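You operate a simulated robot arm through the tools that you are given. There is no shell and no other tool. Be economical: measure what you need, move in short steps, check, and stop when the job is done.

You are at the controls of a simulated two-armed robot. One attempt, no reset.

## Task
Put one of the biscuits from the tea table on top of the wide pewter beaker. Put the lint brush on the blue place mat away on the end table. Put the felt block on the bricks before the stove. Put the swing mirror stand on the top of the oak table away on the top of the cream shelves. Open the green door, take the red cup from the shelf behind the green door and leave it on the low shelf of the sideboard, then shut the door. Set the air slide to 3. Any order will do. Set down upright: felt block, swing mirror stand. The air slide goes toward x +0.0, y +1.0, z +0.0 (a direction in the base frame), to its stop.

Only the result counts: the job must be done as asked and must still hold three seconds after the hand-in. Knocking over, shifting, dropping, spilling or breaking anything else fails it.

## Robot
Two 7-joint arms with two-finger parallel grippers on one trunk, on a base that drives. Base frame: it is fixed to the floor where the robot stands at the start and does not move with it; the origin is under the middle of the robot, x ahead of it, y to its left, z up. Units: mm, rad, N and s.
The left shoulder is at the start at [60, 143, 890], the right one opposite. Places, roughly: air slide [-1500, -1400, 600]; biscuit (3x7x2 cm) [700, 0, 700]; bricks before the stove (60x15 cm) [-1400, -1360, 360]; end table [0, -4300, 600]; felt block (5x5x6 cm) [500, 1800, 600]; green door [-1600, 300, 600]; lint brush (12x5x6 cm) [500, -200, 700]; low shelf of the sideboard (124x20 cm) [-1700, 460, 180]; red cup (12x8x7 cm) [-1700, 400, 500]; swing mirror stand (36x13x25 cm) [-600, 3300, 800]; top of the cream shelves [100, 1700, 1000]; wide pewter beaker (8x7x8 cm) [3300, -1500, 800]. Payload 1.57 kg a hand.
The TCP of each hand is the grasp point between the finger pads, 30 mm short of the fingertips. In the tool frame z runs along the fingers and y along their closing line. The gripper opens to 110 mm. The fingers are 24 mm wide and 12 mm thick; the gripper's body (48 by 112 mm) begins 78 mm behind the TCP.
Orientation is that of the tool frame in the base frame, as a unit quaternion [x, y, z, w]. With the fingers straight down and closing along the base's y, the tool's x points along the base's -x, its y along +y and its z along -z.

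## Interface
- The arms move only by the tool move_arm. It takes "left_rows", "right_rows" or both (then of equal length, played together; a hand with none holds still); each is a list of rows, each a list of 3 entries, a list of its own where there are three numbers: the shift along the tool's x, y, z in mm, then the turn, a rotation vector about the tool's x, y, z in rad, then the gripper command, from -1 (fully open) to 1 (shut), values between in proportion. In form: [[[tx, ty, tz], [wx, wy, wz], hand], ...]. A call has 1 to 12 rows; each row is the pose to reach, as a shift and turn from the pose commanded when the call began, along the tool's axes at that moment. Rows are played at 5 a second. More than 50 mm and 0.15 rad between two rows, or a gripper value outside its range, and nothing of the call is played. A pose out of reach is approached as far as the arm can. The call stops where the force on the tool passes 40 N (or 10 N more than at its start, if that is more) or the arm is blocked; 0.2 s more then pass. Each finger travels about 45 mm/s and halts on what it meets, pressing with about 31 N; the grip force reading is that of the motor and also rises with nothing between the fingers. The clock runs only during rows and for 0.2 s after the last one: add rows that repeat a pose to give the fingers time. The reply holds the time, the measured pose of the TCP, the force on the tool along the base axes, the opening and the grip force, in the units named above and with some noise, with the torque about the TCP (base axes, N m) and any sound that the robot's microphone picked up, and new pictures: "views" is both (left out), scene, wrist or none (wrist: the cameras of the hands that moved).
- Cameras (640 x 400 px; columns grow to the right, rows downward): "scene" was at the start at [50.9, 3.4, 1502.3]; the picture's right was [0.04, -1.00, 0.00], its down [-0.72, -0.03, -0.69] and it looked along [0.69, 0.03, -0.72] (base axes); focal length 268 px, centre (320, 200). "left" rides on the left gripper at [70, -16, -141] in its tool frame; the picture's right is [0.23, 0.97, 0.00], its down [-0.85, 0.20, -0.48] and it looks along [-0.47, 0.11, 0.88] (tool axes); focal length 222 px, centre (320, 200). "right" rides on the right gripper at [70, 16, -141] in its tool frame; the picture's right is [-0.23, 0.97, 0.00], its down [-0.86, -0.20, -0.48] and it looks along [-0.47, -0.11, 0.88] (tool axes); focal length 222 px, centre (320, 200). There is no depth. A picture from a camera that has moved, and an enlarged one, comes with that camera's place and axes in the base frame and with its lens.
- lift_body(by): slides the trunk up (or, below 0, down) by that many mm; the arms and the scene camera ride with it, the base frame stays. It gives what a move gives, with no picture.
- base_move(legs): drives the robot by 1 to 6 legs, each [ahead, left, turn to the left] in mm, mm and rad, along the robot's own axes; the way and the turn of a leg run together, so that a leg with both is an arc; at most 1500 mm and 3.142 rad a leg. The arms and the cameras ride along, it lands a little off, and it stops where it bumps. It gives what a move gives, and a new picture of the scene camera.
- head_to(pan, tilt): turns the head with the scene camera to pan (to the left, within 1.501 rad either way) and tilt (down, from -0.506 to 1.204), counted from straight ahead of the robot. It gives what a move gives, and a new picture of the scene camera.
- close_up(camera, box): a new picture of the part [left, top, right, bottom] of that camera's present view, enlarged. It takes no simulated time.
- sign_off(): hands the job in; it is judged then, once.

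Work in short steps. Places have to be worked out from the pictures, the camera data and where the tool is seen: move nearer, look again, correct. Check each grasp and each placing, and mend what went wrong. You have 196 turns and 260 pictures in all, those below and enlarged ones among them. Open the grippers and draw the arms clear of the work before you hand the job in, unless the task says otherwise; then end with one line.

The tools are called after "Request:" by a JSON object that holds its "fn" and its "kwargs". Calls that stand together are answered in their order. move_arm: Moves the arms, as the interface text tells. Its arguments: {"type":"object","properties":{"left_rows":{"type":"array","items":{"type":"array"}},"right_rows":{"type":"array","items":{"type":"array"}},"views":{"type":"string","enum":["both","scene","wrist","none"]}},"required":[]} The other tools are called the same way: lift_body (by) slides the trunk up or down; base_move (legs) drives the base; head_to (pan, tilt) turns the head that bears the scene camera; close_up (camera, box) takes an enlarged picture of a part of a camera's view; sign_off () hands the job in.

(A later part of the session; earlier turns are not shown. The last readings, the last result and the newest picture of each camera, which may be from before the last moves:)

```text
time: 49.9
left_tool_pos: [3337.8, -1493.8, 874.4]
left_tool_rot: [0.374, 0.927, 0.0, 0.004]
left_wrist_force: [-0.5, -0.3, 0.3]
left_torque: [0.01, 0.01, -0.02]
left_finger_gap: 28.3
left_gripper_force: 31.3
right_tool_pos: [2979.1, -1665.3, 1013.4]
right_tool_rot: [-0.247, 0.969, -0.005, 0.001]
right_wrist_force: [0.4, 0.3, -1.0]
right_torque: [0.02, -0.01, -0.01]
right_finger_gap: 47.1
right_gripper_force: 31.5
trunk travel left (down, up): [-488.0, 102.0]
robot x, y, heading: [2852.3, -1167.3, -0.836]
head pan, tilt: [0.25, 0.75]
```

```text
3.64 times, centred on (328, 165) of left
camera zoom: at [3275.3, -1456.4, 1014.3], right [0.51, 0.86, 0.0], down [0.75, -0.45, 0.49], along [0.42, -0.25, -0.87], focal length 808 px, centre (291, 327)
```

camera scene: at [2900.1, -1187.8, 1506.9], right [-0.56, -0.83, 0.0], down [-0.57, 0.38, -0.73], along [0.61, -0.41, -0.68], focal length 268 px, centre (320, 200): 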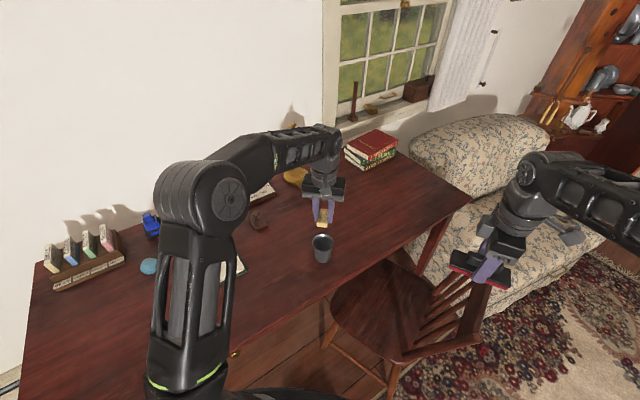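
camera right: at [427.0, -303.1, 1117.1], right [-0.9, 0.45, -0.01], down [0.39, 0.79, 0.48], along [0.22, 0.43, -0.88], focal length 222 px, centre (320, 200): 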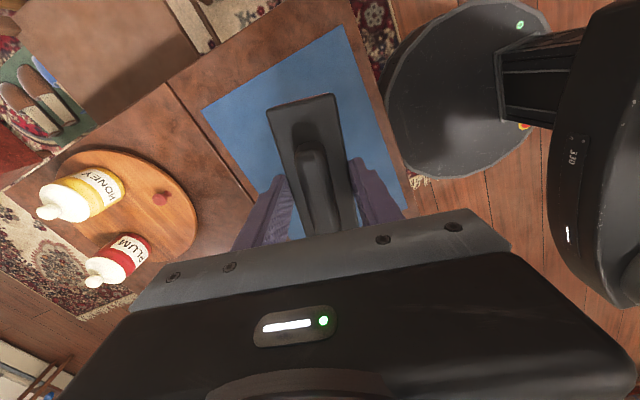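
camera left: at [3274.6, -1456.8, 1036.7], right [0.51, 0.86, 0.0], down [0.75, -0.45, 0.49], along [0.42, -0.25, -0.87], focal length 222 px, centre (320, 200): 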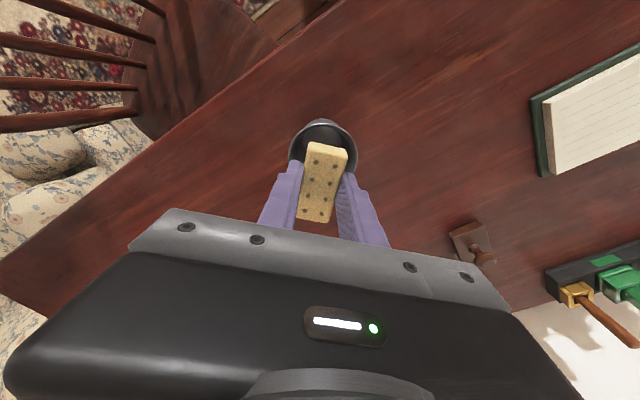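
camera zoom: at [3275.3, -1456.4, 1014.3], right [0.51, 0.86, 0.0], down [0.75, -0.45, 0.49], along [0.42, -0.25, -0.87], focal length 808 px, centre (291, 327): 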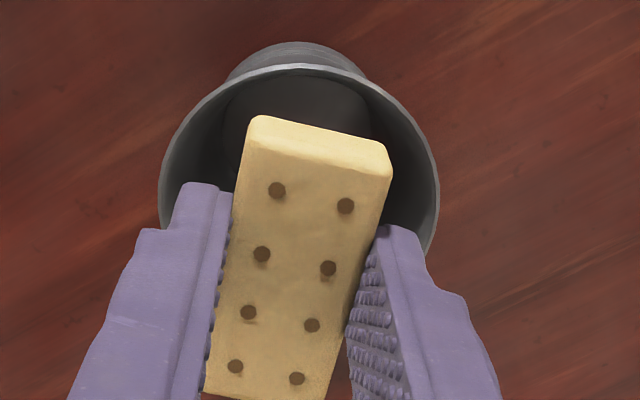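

Estimates agree at rim ≈[3337,-1490], z≈824. Descend in small steps checking force.

Request:
{"fn": "move_arm", "kwargs": {"left_rows": [[[0, 0, 5], [0, 0, 0], 1], [[0, 0, 10], [0, 0, 0], 1], [[0, 0, 13], [0, 0, 0], 1]], "views": "none"}}

Request:
{"fn": "move_arm", "kwargs": {"left_rows": [[[0, 0, 3], [0, 0, 0], 1], [[0, 0, 5], [0, 0, 0], 1]], "views": "none"}}

Request:
{"fn": "close_up", "kwargs": {"camera": "scene", "box": [280, 200, 376, 260]}}

Request:
{"fn": "close_up", "kwargs": {"camera": "left", "box": [240, 110, 416, 220]}}

```text
time: 50.7
left_tool_pos: [3337.7, -1493.6, 861.0]
left_tool_rot: [0.375, 0.927, 0.0, 0.004]
left_wrist_force: [-0.2, 0.3, 0.3]
left_torque: [0.02, 0.0, 0.0]
left_finger_gap: 28.5
left_gripper_force: 31.4
right_tool_pos: [2979.3, -1666.7, 1013.8]
right_tool_rot: [-0.247, 0.969, -0.005, 0.002]
right_wrist_force: [0.0, 0.2, -1.2]
right_torque: [0.01, -0.03, 0.0]
right_finger_gap: 47.7
right_gripper_force: 31.1
trunk travel left (down, up): [-488.0, 102.0]
robot x, y, heading: [2851.6, -1169.1, -0.842]
head pan, tilt: [0.25, 0.75]
```

```text
time: 51.3
left_tool_pos: [3338.2, -1495.2, 854.6]
left_tool_rot: [0.374, 0.927, -0.001, 0.004]
left_wrist_force: [0.4, 0.2, 0.3]
left_torque: [0.06, 0.0, -0.01]
left_finger_gap: 28.5
left_gripper_force: 31.4
right_tool_pos: [2978.3, -1664.2, 1013.0]
right_tool_rot: [-0.248, 0.969, -0.005, 0.002]
right_wrist_force: [0.4, 0.3, -0.9]
right_torque: [0.03, 0.01, 0.02]
right_finger_gap: 47.4
right_gripper_force: 31.0
trunk travel left (down, up): [-488.0, 102.0]
robot x, y, heading: [2850.3, -1164.6, -0.838]
head pan, tilt: [0.25, 0.75]
```

```text
6.67 times, centred on (328, 230) of scene
camera zoom: at [2899.8, -1187.6, 1506.9], right [-0.56, -0.83, 0.0], down [-0.57, 0.38, -0.73], along [0.61, -0.41, -0.68], focal length 1786 px, centre (267, 0)
```

zoom: 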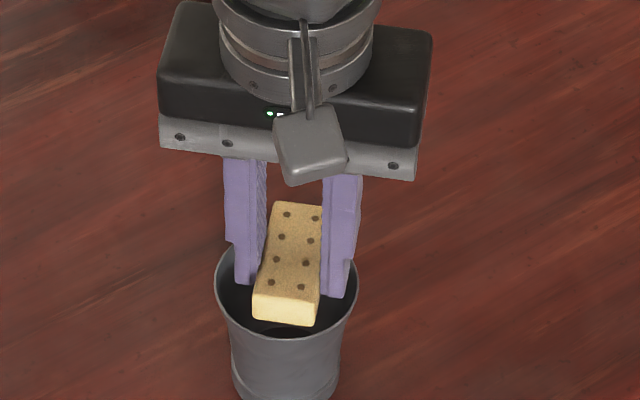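

```text
3.64 times, centred on (328, 165) of left
camera zoom: at [3274.6, -1457.0, 996.0], right [0.51, 0.86, 0.0], down [0.75, -0.45, 0.49], along [0.42, -0.25, -0.87], focal length 808 px, centre (291, 327)
```

zoom: 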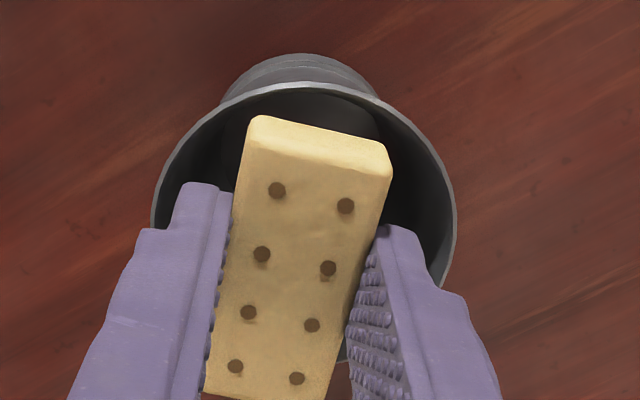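

Biscuit ~64 mm long vs rim ~67 mm; need ~3 mm sideways correction. Apply and descend further.

Request:
{"fn": "move_arm", "kwargs": {"left_rows": [[[1, 3, 0], [0, 0, 0], 1], [[1, 3, 3], [0, 0, 0], 1], [[1, 3, 5], [0, 0, 0], 1]], "views": "none"}}

Request:
{"fn": "move_arm", "kwargs": {"left_rows": [[[0, 0, 2], [0, 0, 0], 1], [[0, 0, 4], [0, 0, 0], 1]], "views": "none"}}

Request:
{"fn": "close_up", "kwargs": {"camera": "scene", "box": [280, 200, 376, 260]}}

Request:
{"fn": "close_up", "kwargs": {"camera": "left", "box": [240, 110, 416, 220]}}

```text
time: 52.1
left_tool_pos: [3339.1, -1492.4, 854.1]
left_tool_rot: [0.374, 0.927, -0.003, 0.008]
left_wrist_force: [1.8, 2.3, 33.1]
left_torque: [0.39, 0.2, -0.04]
left_finger_gap: 28.3
left_gripper_force: 30.6
right_tool_pos: [2977.9, -1664.2, 1014.9]
right_tool_rot: [-0.248, 0.969, -0.006, 0.002]
right_wrist_force: [-0.2, -0.6, -0.5]
right_torque: [0.03, 0.04, 0.0]
right_finger_gap: 47.5
right_gripper_force: 31.0
trunk travel left (down, up): [-488.0, 102.0]
robot x, y, heading: [2854.4, -1163.2, -0.838]
head pan, tilt: [0.25, 0.75]
```

```text
time: 52.5
left_tool_pos: [3338.7, -1493.0, 854.7]
left_tool_rot: [0.374, 0.927, -0.005, 0.009]
left_wrist_force: [-2.5, 5.3, 20.7]
left_torque: [0.33, 0.14, 0.06]
left_finger_gap: 28.6
left_gripper_force: 30.8
right_tool_pos: [2977.6, -1664.5, 1014.4]
right_tool_rot: [-0.248, 0.969, -0.006, 0.001]
right_wrist_force: [0.0, -0.4, -0.4]
right_torque: [0.01, 0.05, 0.01]
right_finger_gap: 47.3
right_gripper_force: 30.9
trunk travel left (down, up): [-488.0, 102.0]
robot x, y, heading: [2849.4, -1165.8, -0.834]
head pan, tilt: [0.25, 0.75]
stopped in row 1 (left hand): the force on the tool passed its limit (the readings are from after the stop); the commanded pose is now the measured one
```

```text
6.67 times, centred on (328, 230) of scene
camera zoom: at [2898.4, -1186.3, 1506.7], right [-0.55, -0.83, 0.0], down [-0.57, 0.38, -0.73], along [0.61, -0.41, -0.68], focal length 1786 px, centre (267, 0)
```

zoom: 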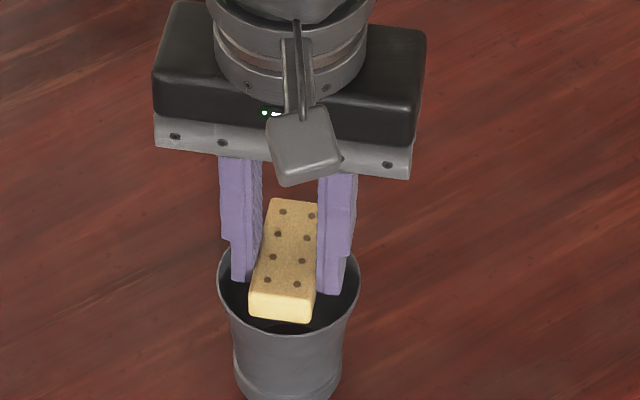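

```text
3.64 times, centred on (328, 165) of left
camera zoom: at [3276.0, -1454.5, 995.0], right [0.51, 0.86, -0.01], down [0.75, -0.44, 0.49], along [0.42, -0.26, -0.87], focal length 808 px, centre (291, 327)
```

zoom: 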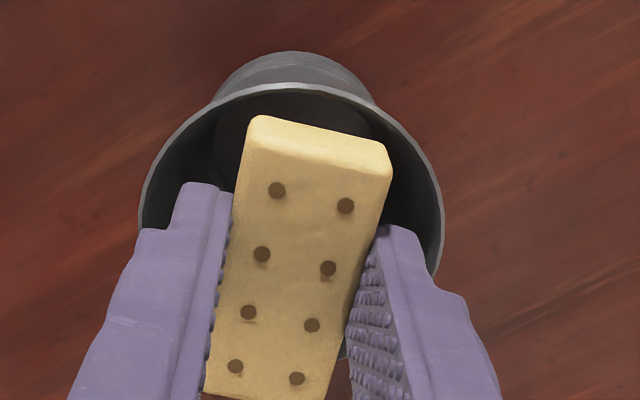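

Contact at TCP 854.5 (rim ≈ 824). Zoom tighter to see where the biscuit ends lie relative to the rim.

Request:
{"fn": "close_up", "kwargs": {"camera": "scene", "box": [304, 224, 344, 249]}}

Request:
{"fn": "close_up", "kwargs": {"camera": "left", "box": [272, 125, 368, 185]}}

```text
16.00 times, centred on (324, 236) of scene
camera zoom: at [2898.4, -1186.3, 1506.7], right [-0.55, -0.83, 0.0], down [-0.57, 0.38, -0.73], along [0.61, -0.41, -0.68], focal length 4287 px, centre (256, -384)
```

zoom: 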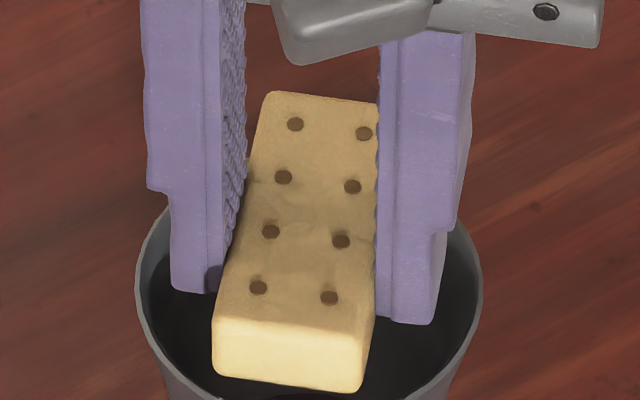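

```text
6.67 times, centred on (320, 155) of left
camera zoom: at [3276.0, -1454.5, 995.0], right [0.51, 0.86, -0.01], down [0.75, -0.44, 0.49], along [0.42, -0.26, -0.87], focal length 1481 px, centre (320, 500)
```

zoom: 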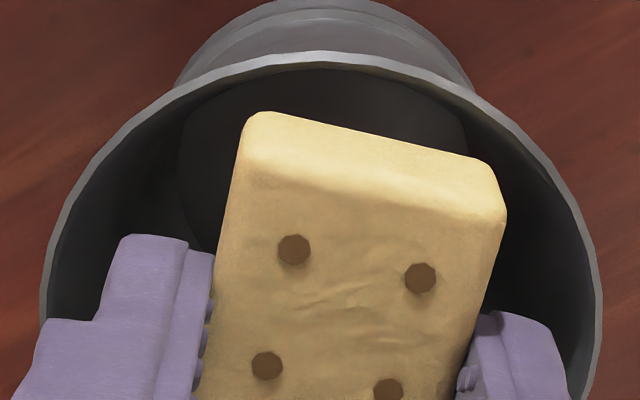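

Both zooms show the biscuit should move ~5 mm toward the robot and 1.5 mm sideways. Raise, shift, and lower to touch again.

Request:
{"fn": "move_arm", "kwargs": {"left_rows": [[[0, 0, -8], [0, 0, 0], 1], [[5, -1.5, -8], [0, 0, 0], 1], [[5, -1.5, -3], [0, 0, 0], 1], [[5, -1.5, 0], [0, 0, 0], 1]], "views": "none"}}

Request:
{"fn": "close_up", "kwargs": {"camera": "scene", "box": [304, 224, 344, 249]}}

Request:
{"fn": "close_up", "kwargs": {"camera": "left", "box": [272, 125, 368, 185]}}

```text
time: 53.5
left_tool_pos: [3335.6, -1490.7, 854.5]
left_tool_rot: [0.375, 0.927, -0.005, 0.01]
left_wrist_force: [-0.3, 3.2, 19.2]
left_torque: [0.28, 0.15, -0.04]
left_finger_gap: 28.8
left_gripper_force: 31.1
right_tool_pos: [2978.0, -1664.0, 1014.0]
right_tool_rot: [-0.248, 0.969, -0.005, 0.001]
right_wrist_force: [0.8, -0.1, -0.7]
right_torque: [-0.02, 0.02, 0.01]
right_finger_gap: 47.4
right_gripper_force: 31.2
trunk travel left (down, up): [-488.0, 102.0]
robot x, y, heading: [2856.5, -1165.6, -0.837]
head pan, tilt: [0.25, 0.75]
```

```text
16.00 times, centred on (324, 236) of scene
camera zoom: at [2898.4, -1186.3, 1507.4], right [-0.55, -0.83, 0.0], down [-0.57, 0.38, -0.73], along [0.61, -0.41, -0.68], focal length 4287 px, centre (256, -384)
```

zoom: 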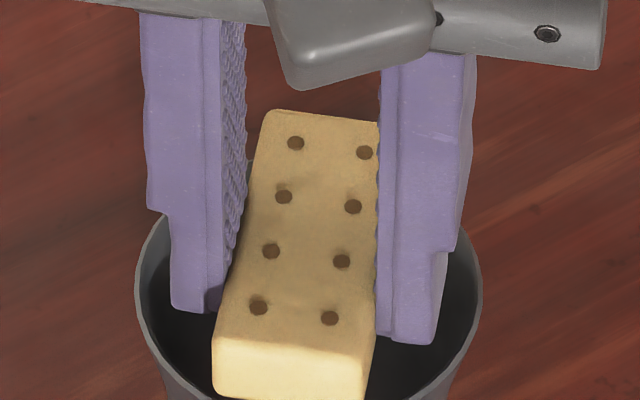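

```text
6.67 times, centred on (320, 155) of left
camera zoom: at [3272.2, -1452.1, 994.9], right [0.51, 0.86, -0.01], down [0.75, -0.44, 0.5], along [0.42, -0.26, -0.87], focal length 1481 px, centre (320, 500)
```

zoom: 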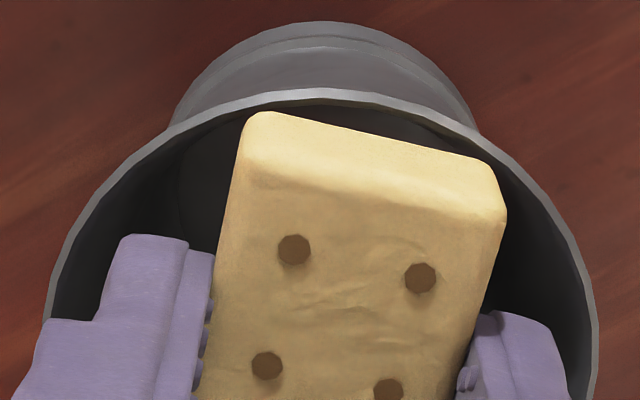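

Same contact height again, so it is supported. Open a little (to ~36 mm) and check before withdrawing.

Request:
{"fn": "move_arm", "kwargs": {"left_rows": [[[0, 0, 0], [0, 0, 0], 0.4], [[0, 0, 0], [0, 0, 0], 0.35], [[0, 0, 0], [0, 0, 0], 0.35]], "views": "none"}}

Request:
{"fn": "close_up", "kwargs": {"camera": "scene", "box": [304, 224, 344, 249]}}

```text
time: 54.3
left_tool_pos: [3335.0, -1492.3, 856.0]
left_tool_rot: [0.375, 0.927, -0.004, 0.009]
left_wrist_force: [3.5, -0.8, 32.2]
left_torque: [0.29, 0.16, 0.04]
left_finger_gap: 29.6
left_gripper_force: 0.0
right_tool_pos: [2977.9, -1663.6, 1013.2]
right_tool_rot: [-0.248, 0.969, -0.005, 0.002]
right_wrist_force: [0.6, -0.2, -1.3]
right_torque: [-0.01, 0.04, 0.01]
right_finger_gap: 47.4
right_gripper_force: 30.4
trunk travel left (down, up): [-488.0, 102.0]
robot x, y, heading: [2851.8, -1163.6, -0.838]
head pan, tilt: [0.25, 0.75]
```

```text
16.00 times, centred on (324, 236) of scene
camera zoom: at [2897.6, -1185.9, 1507.2], right [-0.56, -0.83, 0.0], down [-0.57, 0.38, -0.73], along [0.61, -0.41, -0.68], focal length 4287 px, centre (256, -384)
```

zoom: 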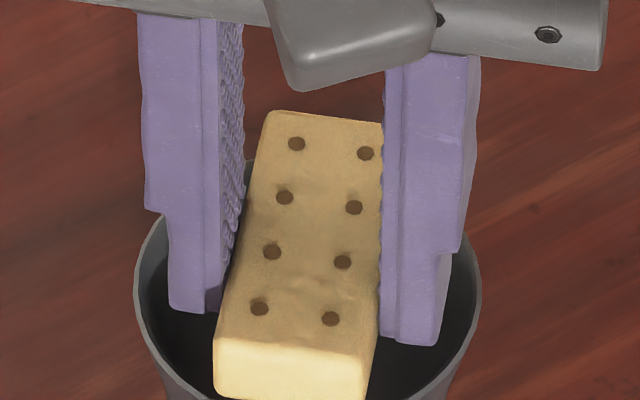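

Fingertips bear on the beaker as well; ease up 4 mm with the slight opening.

Request:
{"fn": "move_arm", "kwargs": {"left_rows": [[[0, 0, -3], [0, 0, 0], 0.35], [[0, 0, -5], [0, 0, 0], 0.3], [[0, 0, -5], [0, 0, 0], 0.25]], "views": "none"}}

Request:
{"fn": "close_up", "kwargs": {"camera": "scene", "box": [296, 216, 352, 251]}}

```text
time: 55.1
left_tool_pos: [3333.7, -1489.8, 854.5]
left_tool_rot: [0.375, 0.927, -0.001, 0.005]
left_wrist_force: [-0.6, -0.9, 0.3]
left_torque: [0.01, 0.0, 0.02]
left_finger_gap: 41.5
left_gripper_force: 0.6
right_tool_pos: [2978.7, -1665.2, 1012.8]
right_tool_rot: [-0.247, 0.969, -0.005, 0.001]
right_wrist_force: [-0.1, 0.3, -1.5]
right_torque: [0.01, 0.01, -0.03]
right_finger_gap: 47.4
right_gripper_force: 31.2
trunk travel left (down, up): [-488.0, 102.0]
robot x, y, heading: [2849.9, -1163.7, -0.831]
head pan, tilt: [0.25, 0.75]
```

```text
11.43 times, centred on (324, 234) of scene
camera zoom: at [2899.9, -1187.4, 1506.5], right [-0.55, -0.83, 0.0], down [-0.57, 0.38, -0.73], along [0.61, -0.41, -0.68], focal length 3062 px, centre (274, -183)
```

zoom: 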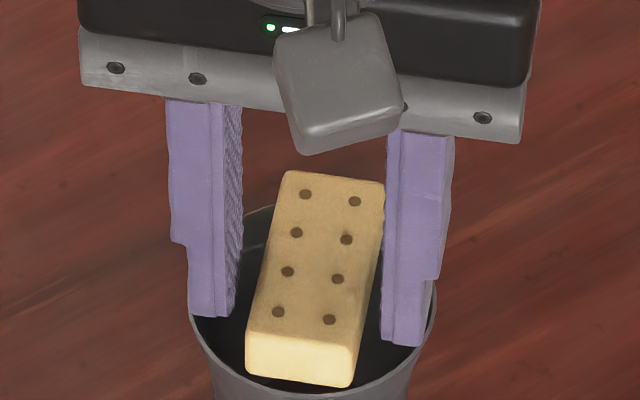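

Biscuit rests on top on its own. Withdraw upward.

Request:
{"fn": "move_arm", "kwargs": {"left_rows": [[[0, 0, -20], [0, 0, 0], 0.2], [[0, 0, -60], [0, 0, 0], 0.2], [[0, 0, -105], [0, 0, 0], 0.0], [[40, 0, -140], [0, 0, 0], -0.5], [[80, 0, -160], [0, 0, 0], -1], [[120, 0, -160], [0, 0, 0], -1]], "views": "none"}}

Request:
{"fn": "close_up", "kwargs": {"camera": "scene", "box": [272, 190, 368, 250]}}

```text
refused: row 4 steps farther than a row can; nothing moved
```

```text
6.67 times, centred on (320, 220) of scene
camera zoom: at [2899.9, -1187.4, 1506.5], right [-0.55, -0.83, 0.0], down [-0.57, 0.38, -0.73], along [0.61, -0.41, -0.68], focal length 1786 px, centre (320, 67)
```

zoom: 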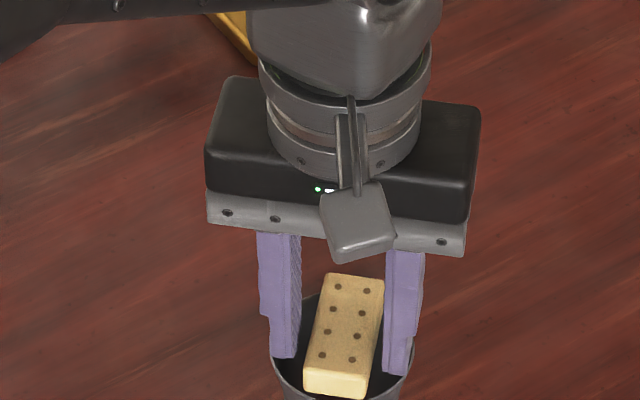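

Step was too long; redo with smaller rows.

Request:
{"fn": "move_arm", "kwargs": {"left_rows": [[[0, 0, -20], [0, 0, 0], 0.2], [[0, 0, -60], [0, 0, 0], 0.2], [[0, 0, -100], [0, 0, 0], 0.0], [[25, 0, -135], [0, 0, 0], -0.5], [[65, 0, -155], [0, 0, 0], -1], [[110, 0, -160], [0, 0, 0], -1]], "views": "scene"}}

```text
time: 56.5
left_tool_pos: [3255.9, -1412.6, 1016.1]
left_tool_rot: [0.375, 0.927, -0.003, 0.007]
left_wrist_force: [-0.6, 0.1, -0.2]
left_torque: [0.01, 0.0, -0.03]
left_finger_gap: 110.1
left_gripper_force: 0.2
right_tool_pos: [2978.4, -1663.5, 1014.0]
right_tool_rot: [-0.248, 0.969, -0.004, 0.001]
right_wrist_force: [-0.9, -0.2, -0.3]
right_torque: [0.01, 0.01, 0.03]
right_finger_gap: 47.5
right_gripper_force: 31.1
trunk travel left (down, up): [-488.0, 102.0]
robot x, y, heading: [2852.3, -1162.7, -0.839]
head pan, tilt: [0.25, 0.75]
camera scene: at [2899.2, -1186.5, 1506.9], right [-0.56, -0.83, 0.0], down [-0.57, 0.38, -0.73], along [0.61, -0.41, -0.68], focal length 268 px, centre (320, 200)
```

scene: 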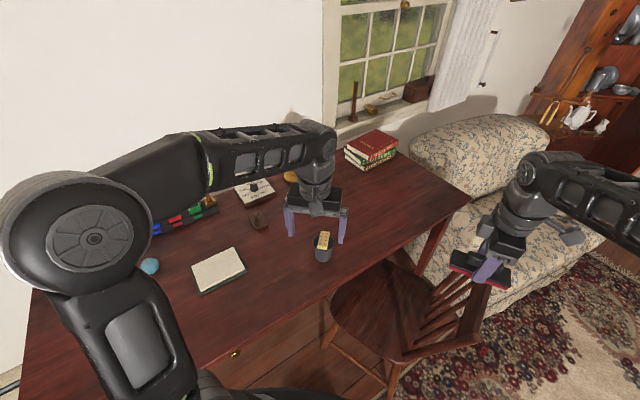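

Biscuit sits on the beaker. Back away, turn to face -y and strafe back toward -x for the end table.

Request:
{"fn": "base_move", "kwargs": {"legs": [[-29, -511, 0], [0, 0, -0.732], [100, -1350, 0]]}}

Request:
{"fn": "head_to", "kwargs": {"pan": -0.6, "tilt": 0.55}}

```text
time: 67.8
left_tool_pos: [1250.4, -2062.5, 1016.4]
left_tool_rot: [0.674, 0.739, -0.005, 0.006]
left_wrist_force: [1.1, 0.4, -0.4]
left_torque: [0.0, -0.01, 0.03]
left_finger_gap: 110.1
left_gripper_force: 0.1
right_tool_pos: [876.7, -2072.6, 1014.6]
right_tool_rot: [0.104, 0.995, -0.005, 0.0]
right_wrist_force: [-0.1, 0.0, -0.1]
right_torque: [0.01, -0.02, -0.01]
right_finger_gap: 47.3
right_gripper_force: 31.0
trunk travel left (down, up): [-488.0, 102.0]
robot x, y, heading: [1104.3, -1603.2, -1.545]
head pan, tilt: [0.25, 0.75]
camera scene: at [1128.3, -1658.6, 1506.9], right [-0.96, -0.27, 0.0], down [-0.18, 0.66, -0.73], along [0.2, -0.7, -0.68], focal length 268 px, centre (320, 200)
```

scene: 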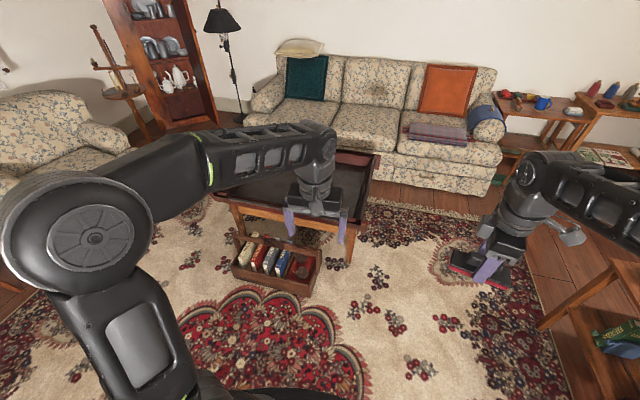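

```text
time: 69.0
left_tool_pos: [1250.5, -2062.7, 1016.8]
left_tool_rot: [0.674, 0.738, -0.005, 0.006]
left_wrist_force: [0.2, 0.3, 0.0]
left_torque: [-0.02, -0.02, 0.03]
left_finger_gap: 110.0
left_gripper_force: 0.1
right_tool_pos: [877.7, -2071.9, 1014.2]
right_tool_rot: [0.105, 0.994, -0.004, -0.001]
right_wrist_force: [-0.5, 0.0, -0.3]
right_torque: [0.0, -0.02, -0.02]
right_finger_gap: 47.6
right_gripper_force: 31.4
trunk travel left (down, up): [-488.0, 102.0]
robot x, y, heading: [1106.6, -1610.4, -1.551]
head pan, tilt: [-0.6, 0.55]
camera scene: at [1057.3, -1654.0, 1524.2], right [-0.84, 0.55, 0.0], down [0.29, 0.44, -0.85], along [-0.47, -0.71, -0.52], focal length 268 px, centre (320, 200)
```

scene: 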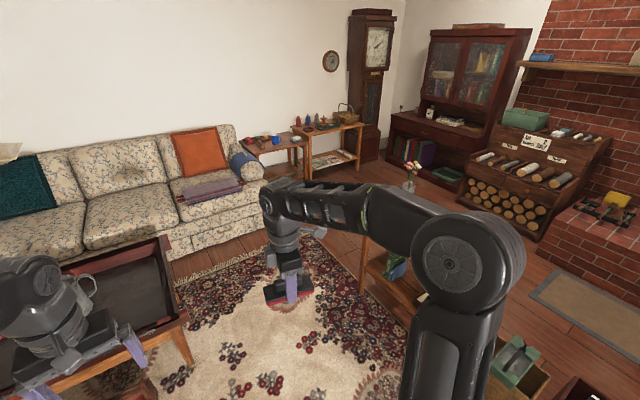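

End table (with mug and dish) sits right of the couch at ≈[0,-4150]. Drive around between coffee table and flower shelf.

Request:
{"fn": "base_move", "kwargs": {"legs": [[490, -425, 0], [850, 0, 0], [380, -560, 0]]}}

Request:
{"fn": "head_to", "kwargs": {"pan": -0.1, "tilt": 0.75}}

```text
time: 79.9
left_tool_pos: [414.8, -3725.9, 1016.6]
left_tool_rot: [0.632, 0.775, -0.004, 0.006]
left_wrist_force: [0.8, -0.3, -0.1]
left_torque: [-0.02, 0.03, 0.02]
left_finger_gap: 110.0
left_gripper_force: 0.1
right_tool_pos: [45.0, -3776.9, 1013.4]
right_tool_rot: [0.051, 0.999, -0.004, -0.001]
right_wrist_force: [0.4, 0.5, -1.3]
right_torque: [-0.01, -0.03, -0.02]
right_finger_gap: 47.3
right_gripper_force: 30.9
trunk travel left (down, up): [-488.0, 102.0]
robot x, y, heading: [220.4, -3291.8, -1.44]
head pan, tilt: [-0.6, 0.55]
stopped in leg 3: the robot was blocked; the commanded pose is now the measured one
camera scene: at [179.0, -3341.4, 1524.3], right [-0.89, 0.45, 0.0], down [0.24, 0.47, -0.85], along [-0.39, -0.76, -0.52], focal length 268 px, centre (320, 200)
```

scene: 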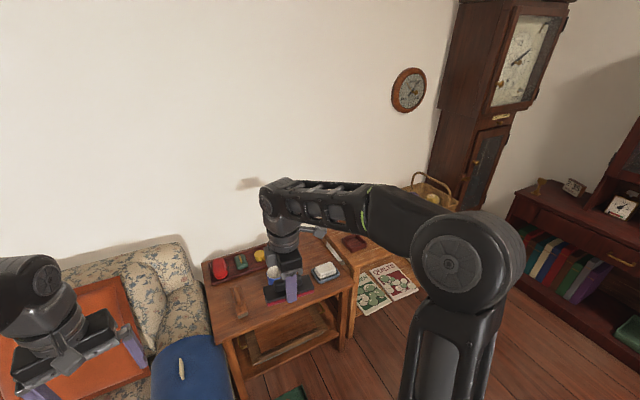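

```text
time: 80.8
left_tool_pos: [415.0, -3725.9, 1014.8]
left_tool_rot: [0.633, 0.774, -0.005, 0.006]
left_wrist_force: [-0.3, -0.2, 0.5]
left_torque: [0.01, -0.02, 0.0]
left_finger_gap: 110.1
left_gripper_force: 0.1
right_tool_pos: [45.2, -3777.3, 1013.8]
right_tool_rot: [0.051, 0.999, -0.006, 0.0]
right_wrist_force: [0.0, 0.3, -0.1]
right_torque: [-0.02, 0.02, -0.01]
right_finger_gap: 47.3
right_gripper_force: 30.9
trunk travel left (down, up): [-488.0, 102.0]
robot x, y, heading: [221.2, -3290.3, -1.44]
head pan, tilt: [-0.099, 0.75]
camera scene: at [221.8, -3344.4, 1506.9], right [-1.0, -0.03, 0.0], down [-0.02, 0.68, -0.73], along [0.02, -0.73, -0.68], focal length 268 px, centre (320, 200)
```

scene: 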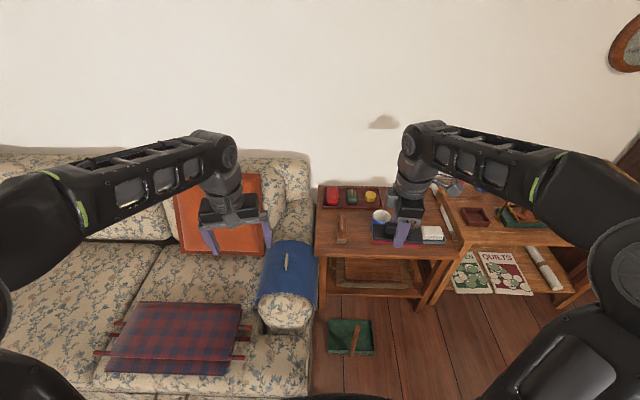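

The base touched the couch front. Back off slightly, move right and square up to the end table.

Request:
{"fn": "base_move", "kwargs": {"legs": [[-60, 0, 0], [46, -190, 0], [0, 0, -0.13], [120, 0, 0]]}}

Request:
{"fn": "head_to", "kwargs": {"pan": -0.1, "tilt": 0.9}}

Request:
{"fn": "close_up", "kwargs": {"camera": "right", "box": [0, 0, 640, 400]}}

```text
time: 84.5
left_tool_pos: [163.9, -3875.4, 1016.1]
left_tool_rot: [0.681, 0.732, -0.005, 0.006]
left_wrist_force: [-0.3, 0.8, -0.6]
left_torque: [-0.07, 0.0, 0.03]
left_finger_gap: 110.0
left_gripper_force: 0.1
right_tool_pos: [-210.1, -3878.6, 1013.3]
right_tool_rot: [0.116, 0.993, -0.005, -0.001]
right_wrist_force: [-0.1, 0.2, -1.5]
right_torque: [0.0, -0.01, 0.0]
right_finger_gap: 47.7
right_gripper_force: 30.4
trunk travel left (down, up): [-488.0, 102.0]
robot x, y, heading: [31.3, -3425.1, -1.572]
head pan, tilt: [-0.099, 0.75]
stopped in leg 4: the robot was blocked; the commanded pose is now the measured one
camera scene: at [21.6, -3472.8, 1506.9], right [-1.0, 0.1, 0.0], down [0.07, 0.68, -0.73], along [-0.07, -0.73, -0.68], focal length 268 px, centre (320, 200)
```

scene: 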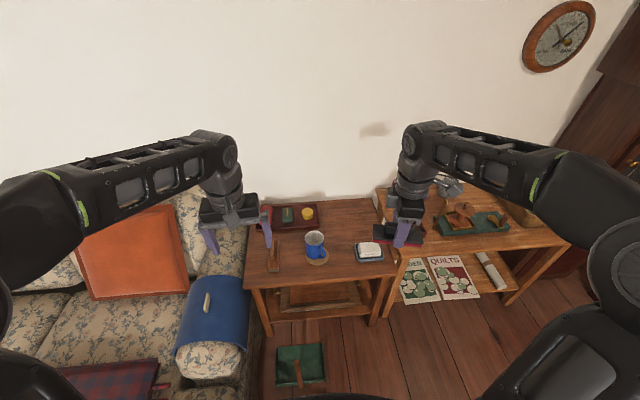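

```text
time: 85.2
left_tool_pos: [164.6, -3877.0, 1015.1]
left_tool_rot: [0.681, 0.732, -0.006, 0.006]
left_wrist_force: [0.3, -0.3, 0.1]
left_torque: [-0.02, -0.03, -0.01]
left_finger_gap: 110.1
left_gripper_force: 0.1
right_tool_pos: [-210.9, -3879.2, 1013.3]
right_tool_rot: [0.115, 0.993, -0.005, 0.0]
right_wrist_force: [-0.4, -0.1, -0.3]
right_torque: [0.01, 0.03, -0.03]
right_finger_gap: 47.4
right_gripper_force: 31.3
trunk travel left (down, up): [-488.0, 102.0]
robot x, y, heading: [31.0, -3418.4, -1.568]
head pan, tilt: [-0.099, 0.901]
camera scene: at [22.5, -3466.6, 1495.0], right [-1.0, 0.1, 0.0], down [0.08, 0.78, -0.62], along [-0.06, -0.62, -0.78], focal length 268 px, centre (320, 200)
```

scene: 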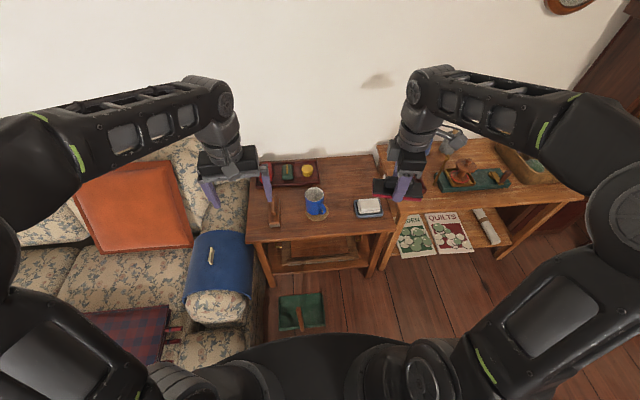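

```text
1.00 times, centred on (320, 200) of right
camera zoom: at [-272.5, -3846.9, 1154.4], right [0.44, 0.9, -0.01], down [0.79, -0.39, 0.48], along [0.43, -0.22, -0.88], focal length 222 px, centre (320, 200)
```

zoom: 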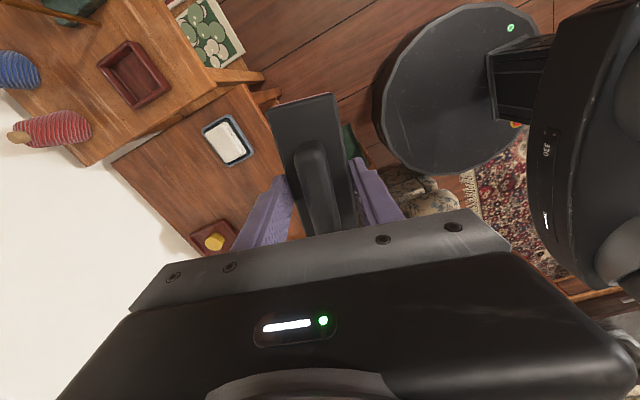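

Dish triangulates to [-245,-4111,614], so table top ≈597. I'll set the brush along the front edge at ≈[-130,-4045]; move over it and look.

Request:
{"fn": "move_arm", "kwargs": {"right_rows": [[[-29, -36, 0], [0, 0, -0.1], 1], [[-58, -71, 0], [0, 0, -0.2], 1], [[-87, -107, 0], [0, 0, -0.23], 1], [[-117, -143, 0], [0, 0, -0.23], 1], [[-117, -143, 45], [0, 0, -0.23], 1], [[-117, -143, 90], [0, 0, -0.23], 1], [[-117, -143, 135], [0, 0, -0.23], 1], [[-117, -143, 180], [0, 0, -0.23], 1], [[-117, -143, 225], [0, 0, -0.23], 1]], "views": "both"}}

```text
time: 87.2
left_tool_pos: [164.7, -3878.2, 1015.9]
left_tool_rot: [0.682, 0.732, -0.005, 0.005]
left_wrist_force: [-0.1, 0.1, -0.9]
left_torque: [0.02, 0.04, 0.01]
left_finger_gap: 110.0
left_gripper_force: 0.1
right_tool_pos: [-128.8, -4049.3, 789.2]
right_tool_rot: [0.001, 1.0, -0.005, -0.001]
right_wrist_force: [0.9, -0.6, -0.5]
right_torque: [0.02, 0.01, -0.03]
right_finger_gap: 47.4
right_gripper_force: 31.5
right hand out of reach, approached as far as the arm can: row 4
trunk travel left (down, up): [-488.0, 102.0]
robot x, y, heading: [30.0, -3420.7, -1.568]
head pan, tilt: [-0.099, 0.901]
camera scene: at [22.7, -3467.3, 1495.0], right [-1.0, 0.1, 0.0], down [0.08, 0.78, -0.62], along [-0.06, -0.62, -0.78], focal length 268 px, centre (320, 200)
camera right: at [-197.7, -4031.6, 930.6], right [0.23, 0.97, -0.01], down [0.86, -0.2, 0.48], along [0.46, -0.12, -0.88], focal length 222 px, centre (320, 200)
```

scene: 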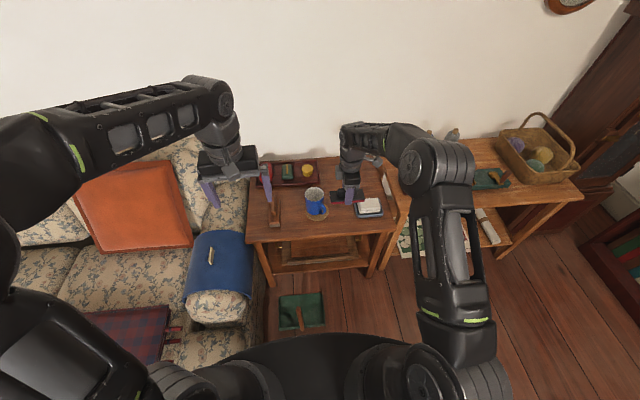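
right: 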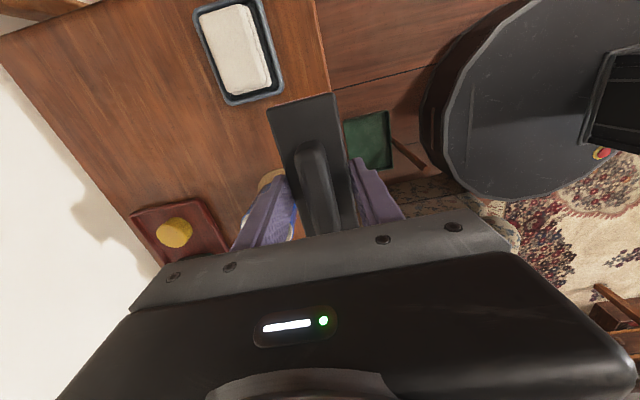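

Only ~57 mm of table in front of the dish, but a ~120 mm gap (x −196…−75) between dish and mug. Rotate the brush to lie along y and centre at [-135,-4092].

Request:
{"fn": "move_arm", "kwargs": {"right_rows": [[[0, -4, 0], [0, 0, 0.145], 1], [[1, -8, 0], [0, 0, 0.29], 1], [[1, -12, 0], [0, 0, 0.435], 1], [[2, -16, 0], [0, 0, 0.58], 1], [[2, -20, 0], [0, 0, 0.725], 1], [[3, -24, 0], [0, 0, 0.87], 1], [[4, -28, 0], [0, 0, 1.015], 1], [[5, -32, 0], [0, 0, 1.16], 1], [[6, -36, 0], [0, 0, 1.305], 1], [[6, -40, 0], [0, 0, 1.45], 1], [[6, -43, 0], [0, 0, 1.57], 1], [[6, -43, 30], [0, 0, 1.57], 1]], "views": "both"}}

```text
time: 89.8
left_tool_pos: [163.6, -3878.8, 1015.0]
left_tool_rot: [0.681, 0.732, -0.005, 0.006]
left_wrist_force: [-0.6, 0.1, -0.2]
left_torque: [-0.02, 0.01, 0.0]
left_finger_gap: 110.1
left_gripper_force: 0.1
right_tool_pos: [-134.2, -4093.3, 758.4]
right_tool_rot: [0.708, 0.706, -0.004, 0.003]
right_wrist_force: [0.6, -0.6, -1.0]
right_torque: [0.01, 0.01, -0.04]
right_finger_gap: 47.4
right_gripper_force: 30.4
trunk travel left (down, up): [-488.0, 102.0]
robot x, y, heading: [33.8, -3421.5, -1.567]
head pan, tilt: [-0.099, 0.901]
camera scene: at [22.4, -3467.2, 1495.0], right [-1.0, 0.1, 0.0], down [0.08, 0.78, -0.62], along [-0.06, -0.62, -0.78], focal length 268 px, centre (320, 200)
camera right: at [-116.9, -4020.8, 899.0], right [0.97, -0.23, 0.0], down [-0.2, -0.85, 0.49], along [-0.11, -0.47, -0.87], focal length 222 px, centre (320, 200)
```

scene: 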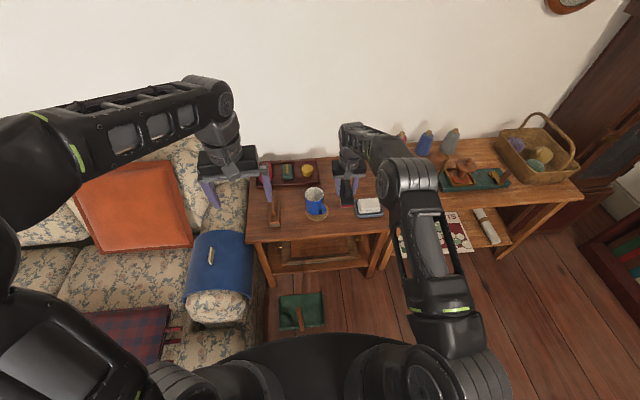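
right: 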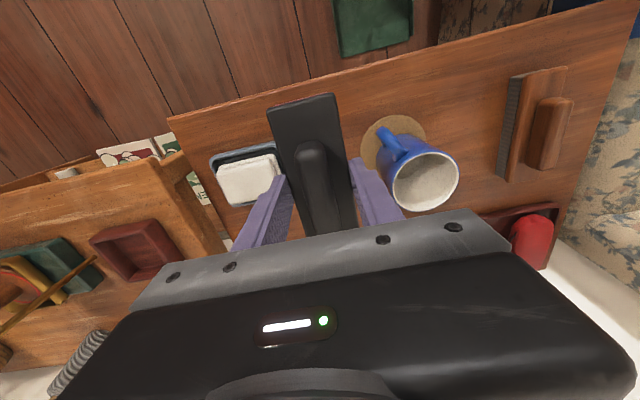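

Gap centred. Move 10 mm further in and lower to near the table.

Request:
{"fn": "move_arm", "kwargs": {"right_rows": [[[-5, 3, 40], [0, 0, 0], 1], [[-10, 3, 80], [0, 0, 0], 1], [[-10, 3, 110], [0, 0, 0], 1], [[-10, 3, 118], [0, 0, 0], 1], [[-10, 3, 122], [0, 0, 0], 1]], "views": "wrist"}}

```text
time: 91.0
left_tool_pos: [164.6, -3878.1, 1015.7]
left_tool_rot: [0.681, 0.732, -0.005, 0.005]
left_wrist_force: [0.5, 0.3, -0.5]
left_torque: [-0.01, -0.04, -0.01]
left_finger_gap: 110.2
left_gripper_force: 0.1
right_tool_pos: [-132.5, -4104.1, 638.3]
right_tool_rot: [0.707, 0.707, -0.004, 0.002]
right_wrist_force: [-0.6, -0.2, -0.3]
right_torque: [0.0, -0.04, 0.03]
right_finger_gap: 47.4
right_gripper_force: 31.0
trunk travel left (down, up): [-488.0, 102.0]
robot x, y, heading: [30.4, -3425.5, -1.57]
head pan, tilt: [-0.099, 0.901]
camera right: at [-115.0, -4033.0, 779.1], right [0.97, -0.23, 0.0], down [-0.2, -0.85, 0.49], along [-0.11, -0.47, -0.87], focal length 222 px, centre (320, 200)
```

right: 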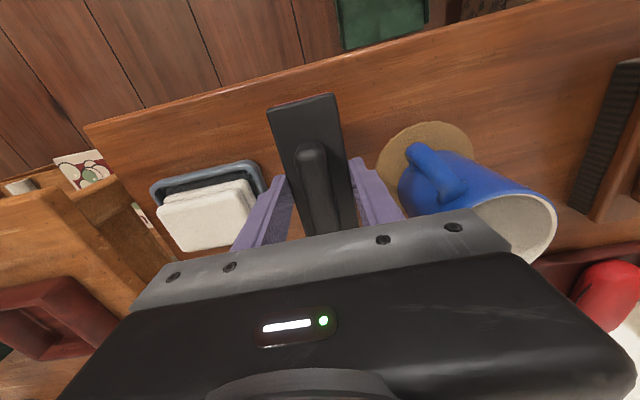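

Lower in small steps to contact.

Request:
{"fn": "move_arm", "kwargs": {"right_rows": [[[0, 0, 4], [0, 0, 0], 1], [[0, 0, 8], [0, 0, 0], 1], [[0, 0, 11], [0, 0, 0], 1], [[0, 0, 14], [0, 0, 0], 1], [[0, 0, 17], [0, 0, 0], 1], [[0, 0, 20], [0, 0, 0], 1]], "views": "none"}}

```text
time: 92.4
left_tool_pos: [163.6, -3877.4, 1015.2]
left_tool_rot: [0.681, 0.732, -0.005, 0.006]
left_wrist_force: [-0.3, 0.1, 0.8]
left_torque: [-0.02, 0.04, -0.02]
left_finger_gap: 110.0
left_gripper_force: 0.0
right_tool_pos: [-133.8, -4102.8, 618.5]
right_tool_rot: [0.707, 0.707, -0.003, 0.003]
right_wrist_force: [0.7, -0.4, -0.6]
right_torque: [0.01, -0.01, 0.01]
right_finger_gap: 47.6
right_gripper_force: 30.6
trunk travel left (down, up): [-488.0, 102.0]
robot x, y, heading: [29.4, -3421.9, -1.571]
head pan, tilt: [-0.099, 0.901]
```

Table is lower than assumed; keep descending gently.

Request:
{"fn": "move_arm", "kwargs": {"right_rows": [[[0, -4, 4], [0, 0, 0], 1], [[0, -4, 8], [0, 0, 0], 1], [[0, -4, 11], [0, 0, 0], 1], [[0, -4, 14], [0, 0, 0], 1], [[0, -4, 17], [0, 0, 0], 1], [[0, -4, 20], [0, 0, 0], 1], [[0, -4, 23], [0, 0, 0], 1], [[0, -4, 26], [0, 0, 0], 1]], "views": "both"}}

```text
time: 94.2
left_tool_pos: [164.2, -3876.6, 1016.5]
left_tool_rot: [0.682, 0.731, -0.006, 0.006]
left_wrist_force: [0.7, 0.7, -1.0]
left_torque: [0.01, -0.03, 0.03]
left_finger_gap: 110.1
left_gripper_force: 0.0
right_tool_pos: [-137.5, -4097.4, 598.0]
right_tool_rot: [0.707, 0.707, -0.007, 0.004]
right_wrist_force: [0.3, -1.9, 14.0]
right_torque: [0.84, -0.07, -0.04]
right_finger_gap: 47.2
right_gripper_force: 30.6
right hand out of reach, approached as far as the arm can: row 5, 6, 7, 8
trunk travel left (down, up): [-488.0, 102.0]
robot x, y, heading: [30.9, -3419.7, -1.569]
head pan, tilt: [-0.099, 0.901]
camera scene: at [23.0, -3465.4, 1495.3], right [-1.0, 0.1, 0.0], down [0.08, 0.78, -0.62], along [-0.06, -0.62, -0.78], focal length 268 px, centre (320, 200)
camera right: at [-118.2, -4025.6, 737.7], right [0.97, -0.23, 0.0], down [-0.2, -0.85, 0.49], along [-0.11, -0.48, -0.87], focal length 222 px, centre (320, 200)
```

scene: 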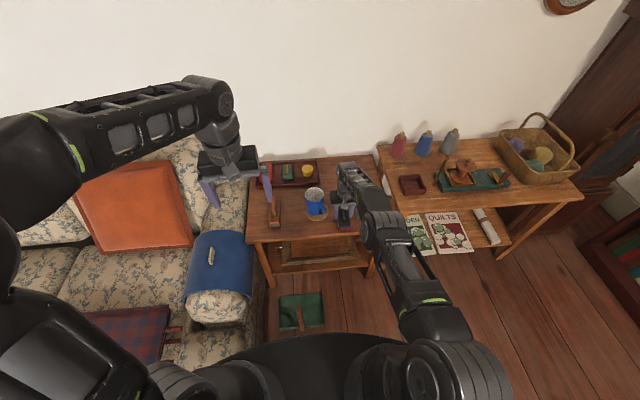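
right: 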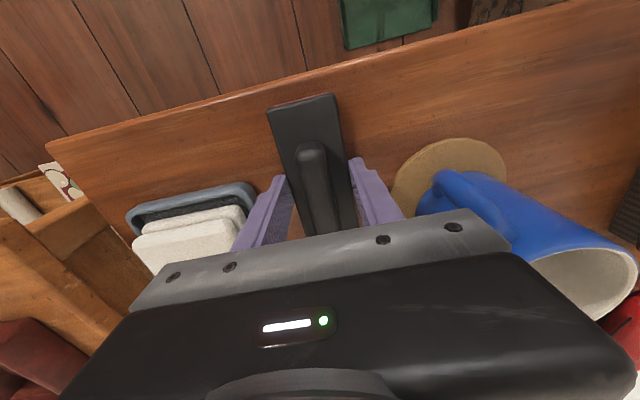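

Contact at z≈598 (near end touching). Open slightly and check.

Request:
{"fn": "move_arm", "kwargs": {"right_rows": [[[0, 0, 0], [0, 0, 0], 0.05], [[0, 0, 0], [0, 0, 0], 0.0], [[0, 0, -1], [0, 0, 0], -0.06], [[0, 0, -20], [0, 0, 0], -0.06], [[0, 0, -50], [0, 0, 0], -0.06], [[0, 0, -95], [0, 0, 0], -0.06], [[0, 0, -140], [0, 0, 0], -0.06]], "views": "both"}}

```text
time: 95.8
left_tool_pos: [163.4, -3877.6, 1015.9]
left_tool_rot: [0.681, 0.732, -0.005, 0.006]
left_wrist_force: [-0.1, -0.8, -0.1]
left_torque: [0.0, -0.01, -0.01]
left_finger_gap: 110.2
left_gripper_force: 0.1
right_tool_pos: [-137.0, -4092.9, 734.4]
right_tool_rot: [0.707, 0.707, -0.005, 0.002]
right_wrist_force: [-0.3, -0.9, 0.1]
right_torque: [-0.02, 0.01, 0.03]
right_finger_gap: 58.4
right_gripper_force: 0.0
trunk travel left (down, up): [-488.0, 102.0]
robot x, y, heading: [28.8, -3421.8, -1.57]
head pan, tilt: [-0.099, 0.901]
camera scene: at [22.7, -3466.0, 1494.9], right [-1.0, 0.1, 0.0], down [0.08, 0.78, -0.62], along [-0.06, -0.62, -0.78], focal length 268 px, centre (320, 200)
camera right: at [-118.1, -4021.7, 876.3], right [0.97, -0.23, 0.0], down [-0.2, -0.85, 0.49], along [-0.11, -0.47, -0.87], focal length 222 px, centre (320, 200)
```

scene: 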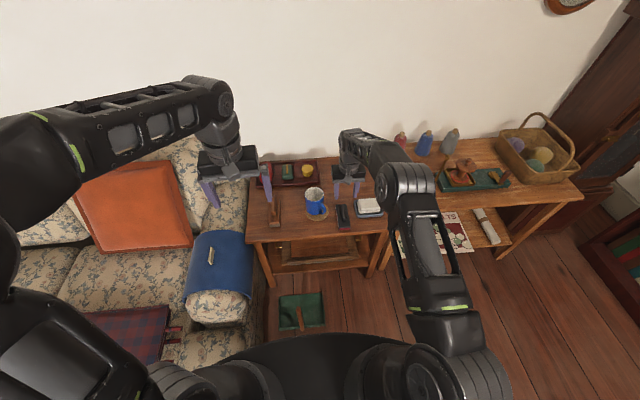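
right: 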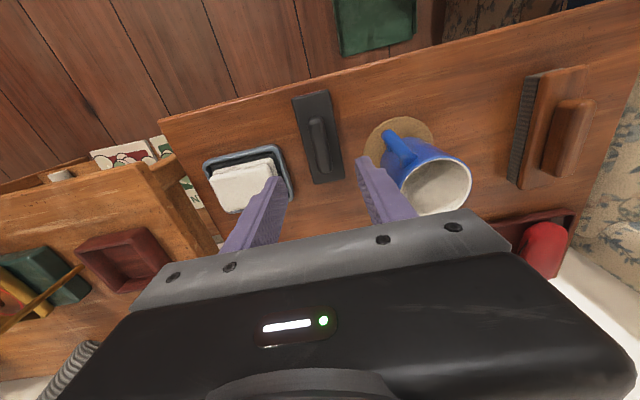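

Brush is on the end table between dish and mug. Raise and tuck the right arm, then drive toward the stove.

Request:
{"fn": "move_arm", "kwargs": {"right_rows": [[[0, 0, -45], [0, 0, 0], -0.06], [[0, 0, -90], [0, 0, 0], -0.5], [[30, 0, -130], [0, 0, 0], -1], [[70, 0, -160], [0, 0, 0], -1], [[115, 0, -180], [0, 0, 0], -1], [[160, 0, -190], [0, 0, 0], -1], [[200, 0, -190], [0, 0, 0], -1]], "views": "none"}}

Request:
{"fn": "base_move", "kwargs": {"legs": [[-450, -200, 0], [-450, -480, 0], [0, 0, -1.57]]}}

```text
time: 97.4
left_tool_pos: [164.5, -3878.2, 1016.2]
left_tool_rot: [0.682, 0.732, -0.005, 0.006]
left_wrist_force: [-0.6, 0.3, 0.5]
left_torque: [-0.03, -0.03, -0.04]
left_finger_gap: 110.0
left_gripper_force: 0.0
right_tool_pos: [-136.8, -3893.0, 924.6]
right_tool_rot: [0.707, 0.707, -0.004, 0.003]
right_wrist_force: [0.2, -0.3, -0.6]
right_torque: [0.0, 0.02, 0.02]
right_finger_gap: 109.9
right_gripper_force: 0.1
trunk travel left (down, up): [-488.0, 102.0]
robot x, y, heading: [29.1, -3423.5, -1.574]
head pan, tilt: [-0.099, 0.901]
```

```text
time: 107.5
left_tool_pos: [-1110.2, -2650.7, 1015.4]
left_tool_rot: [1.0, 0.026, -0.009, 0.001]
left_wrist_force: [-0.5, -0.5, 0.0]
left_torque: [-0.01, -0.04, -0.03]
left_finger_gap: 110.0
left_gripper_force: 0.0
right_tool_pos: [-1122.3, -2348.7, 923.6]
right_tool_rot: [1.0, -0.01, -0.004, -0.001]
right_wrist_force: [0.6, -0.3, 0.7]
right_torque: [0.01, 0.0, 0.04]
right_finger_gap: 109.8
right_gripper_force: 0.1
trunk travel left (down, up): [-488.0, 102.0]
robot x, y, heading: [-652.6, -2526.8, 3.122]
head pan, tilt: [-0.099, 0.901]
camera scene: at [-697.5, -2517.3, 1495.0], right [0.12, 0.99, 0.0], down [0.78, -0.09, -0.62], along [-0.62, 0.07, -0.78], focal length 268 px, centre (320, 200)
```

scene: 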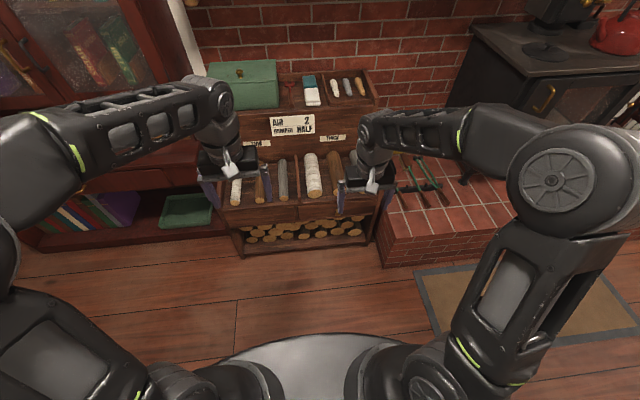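

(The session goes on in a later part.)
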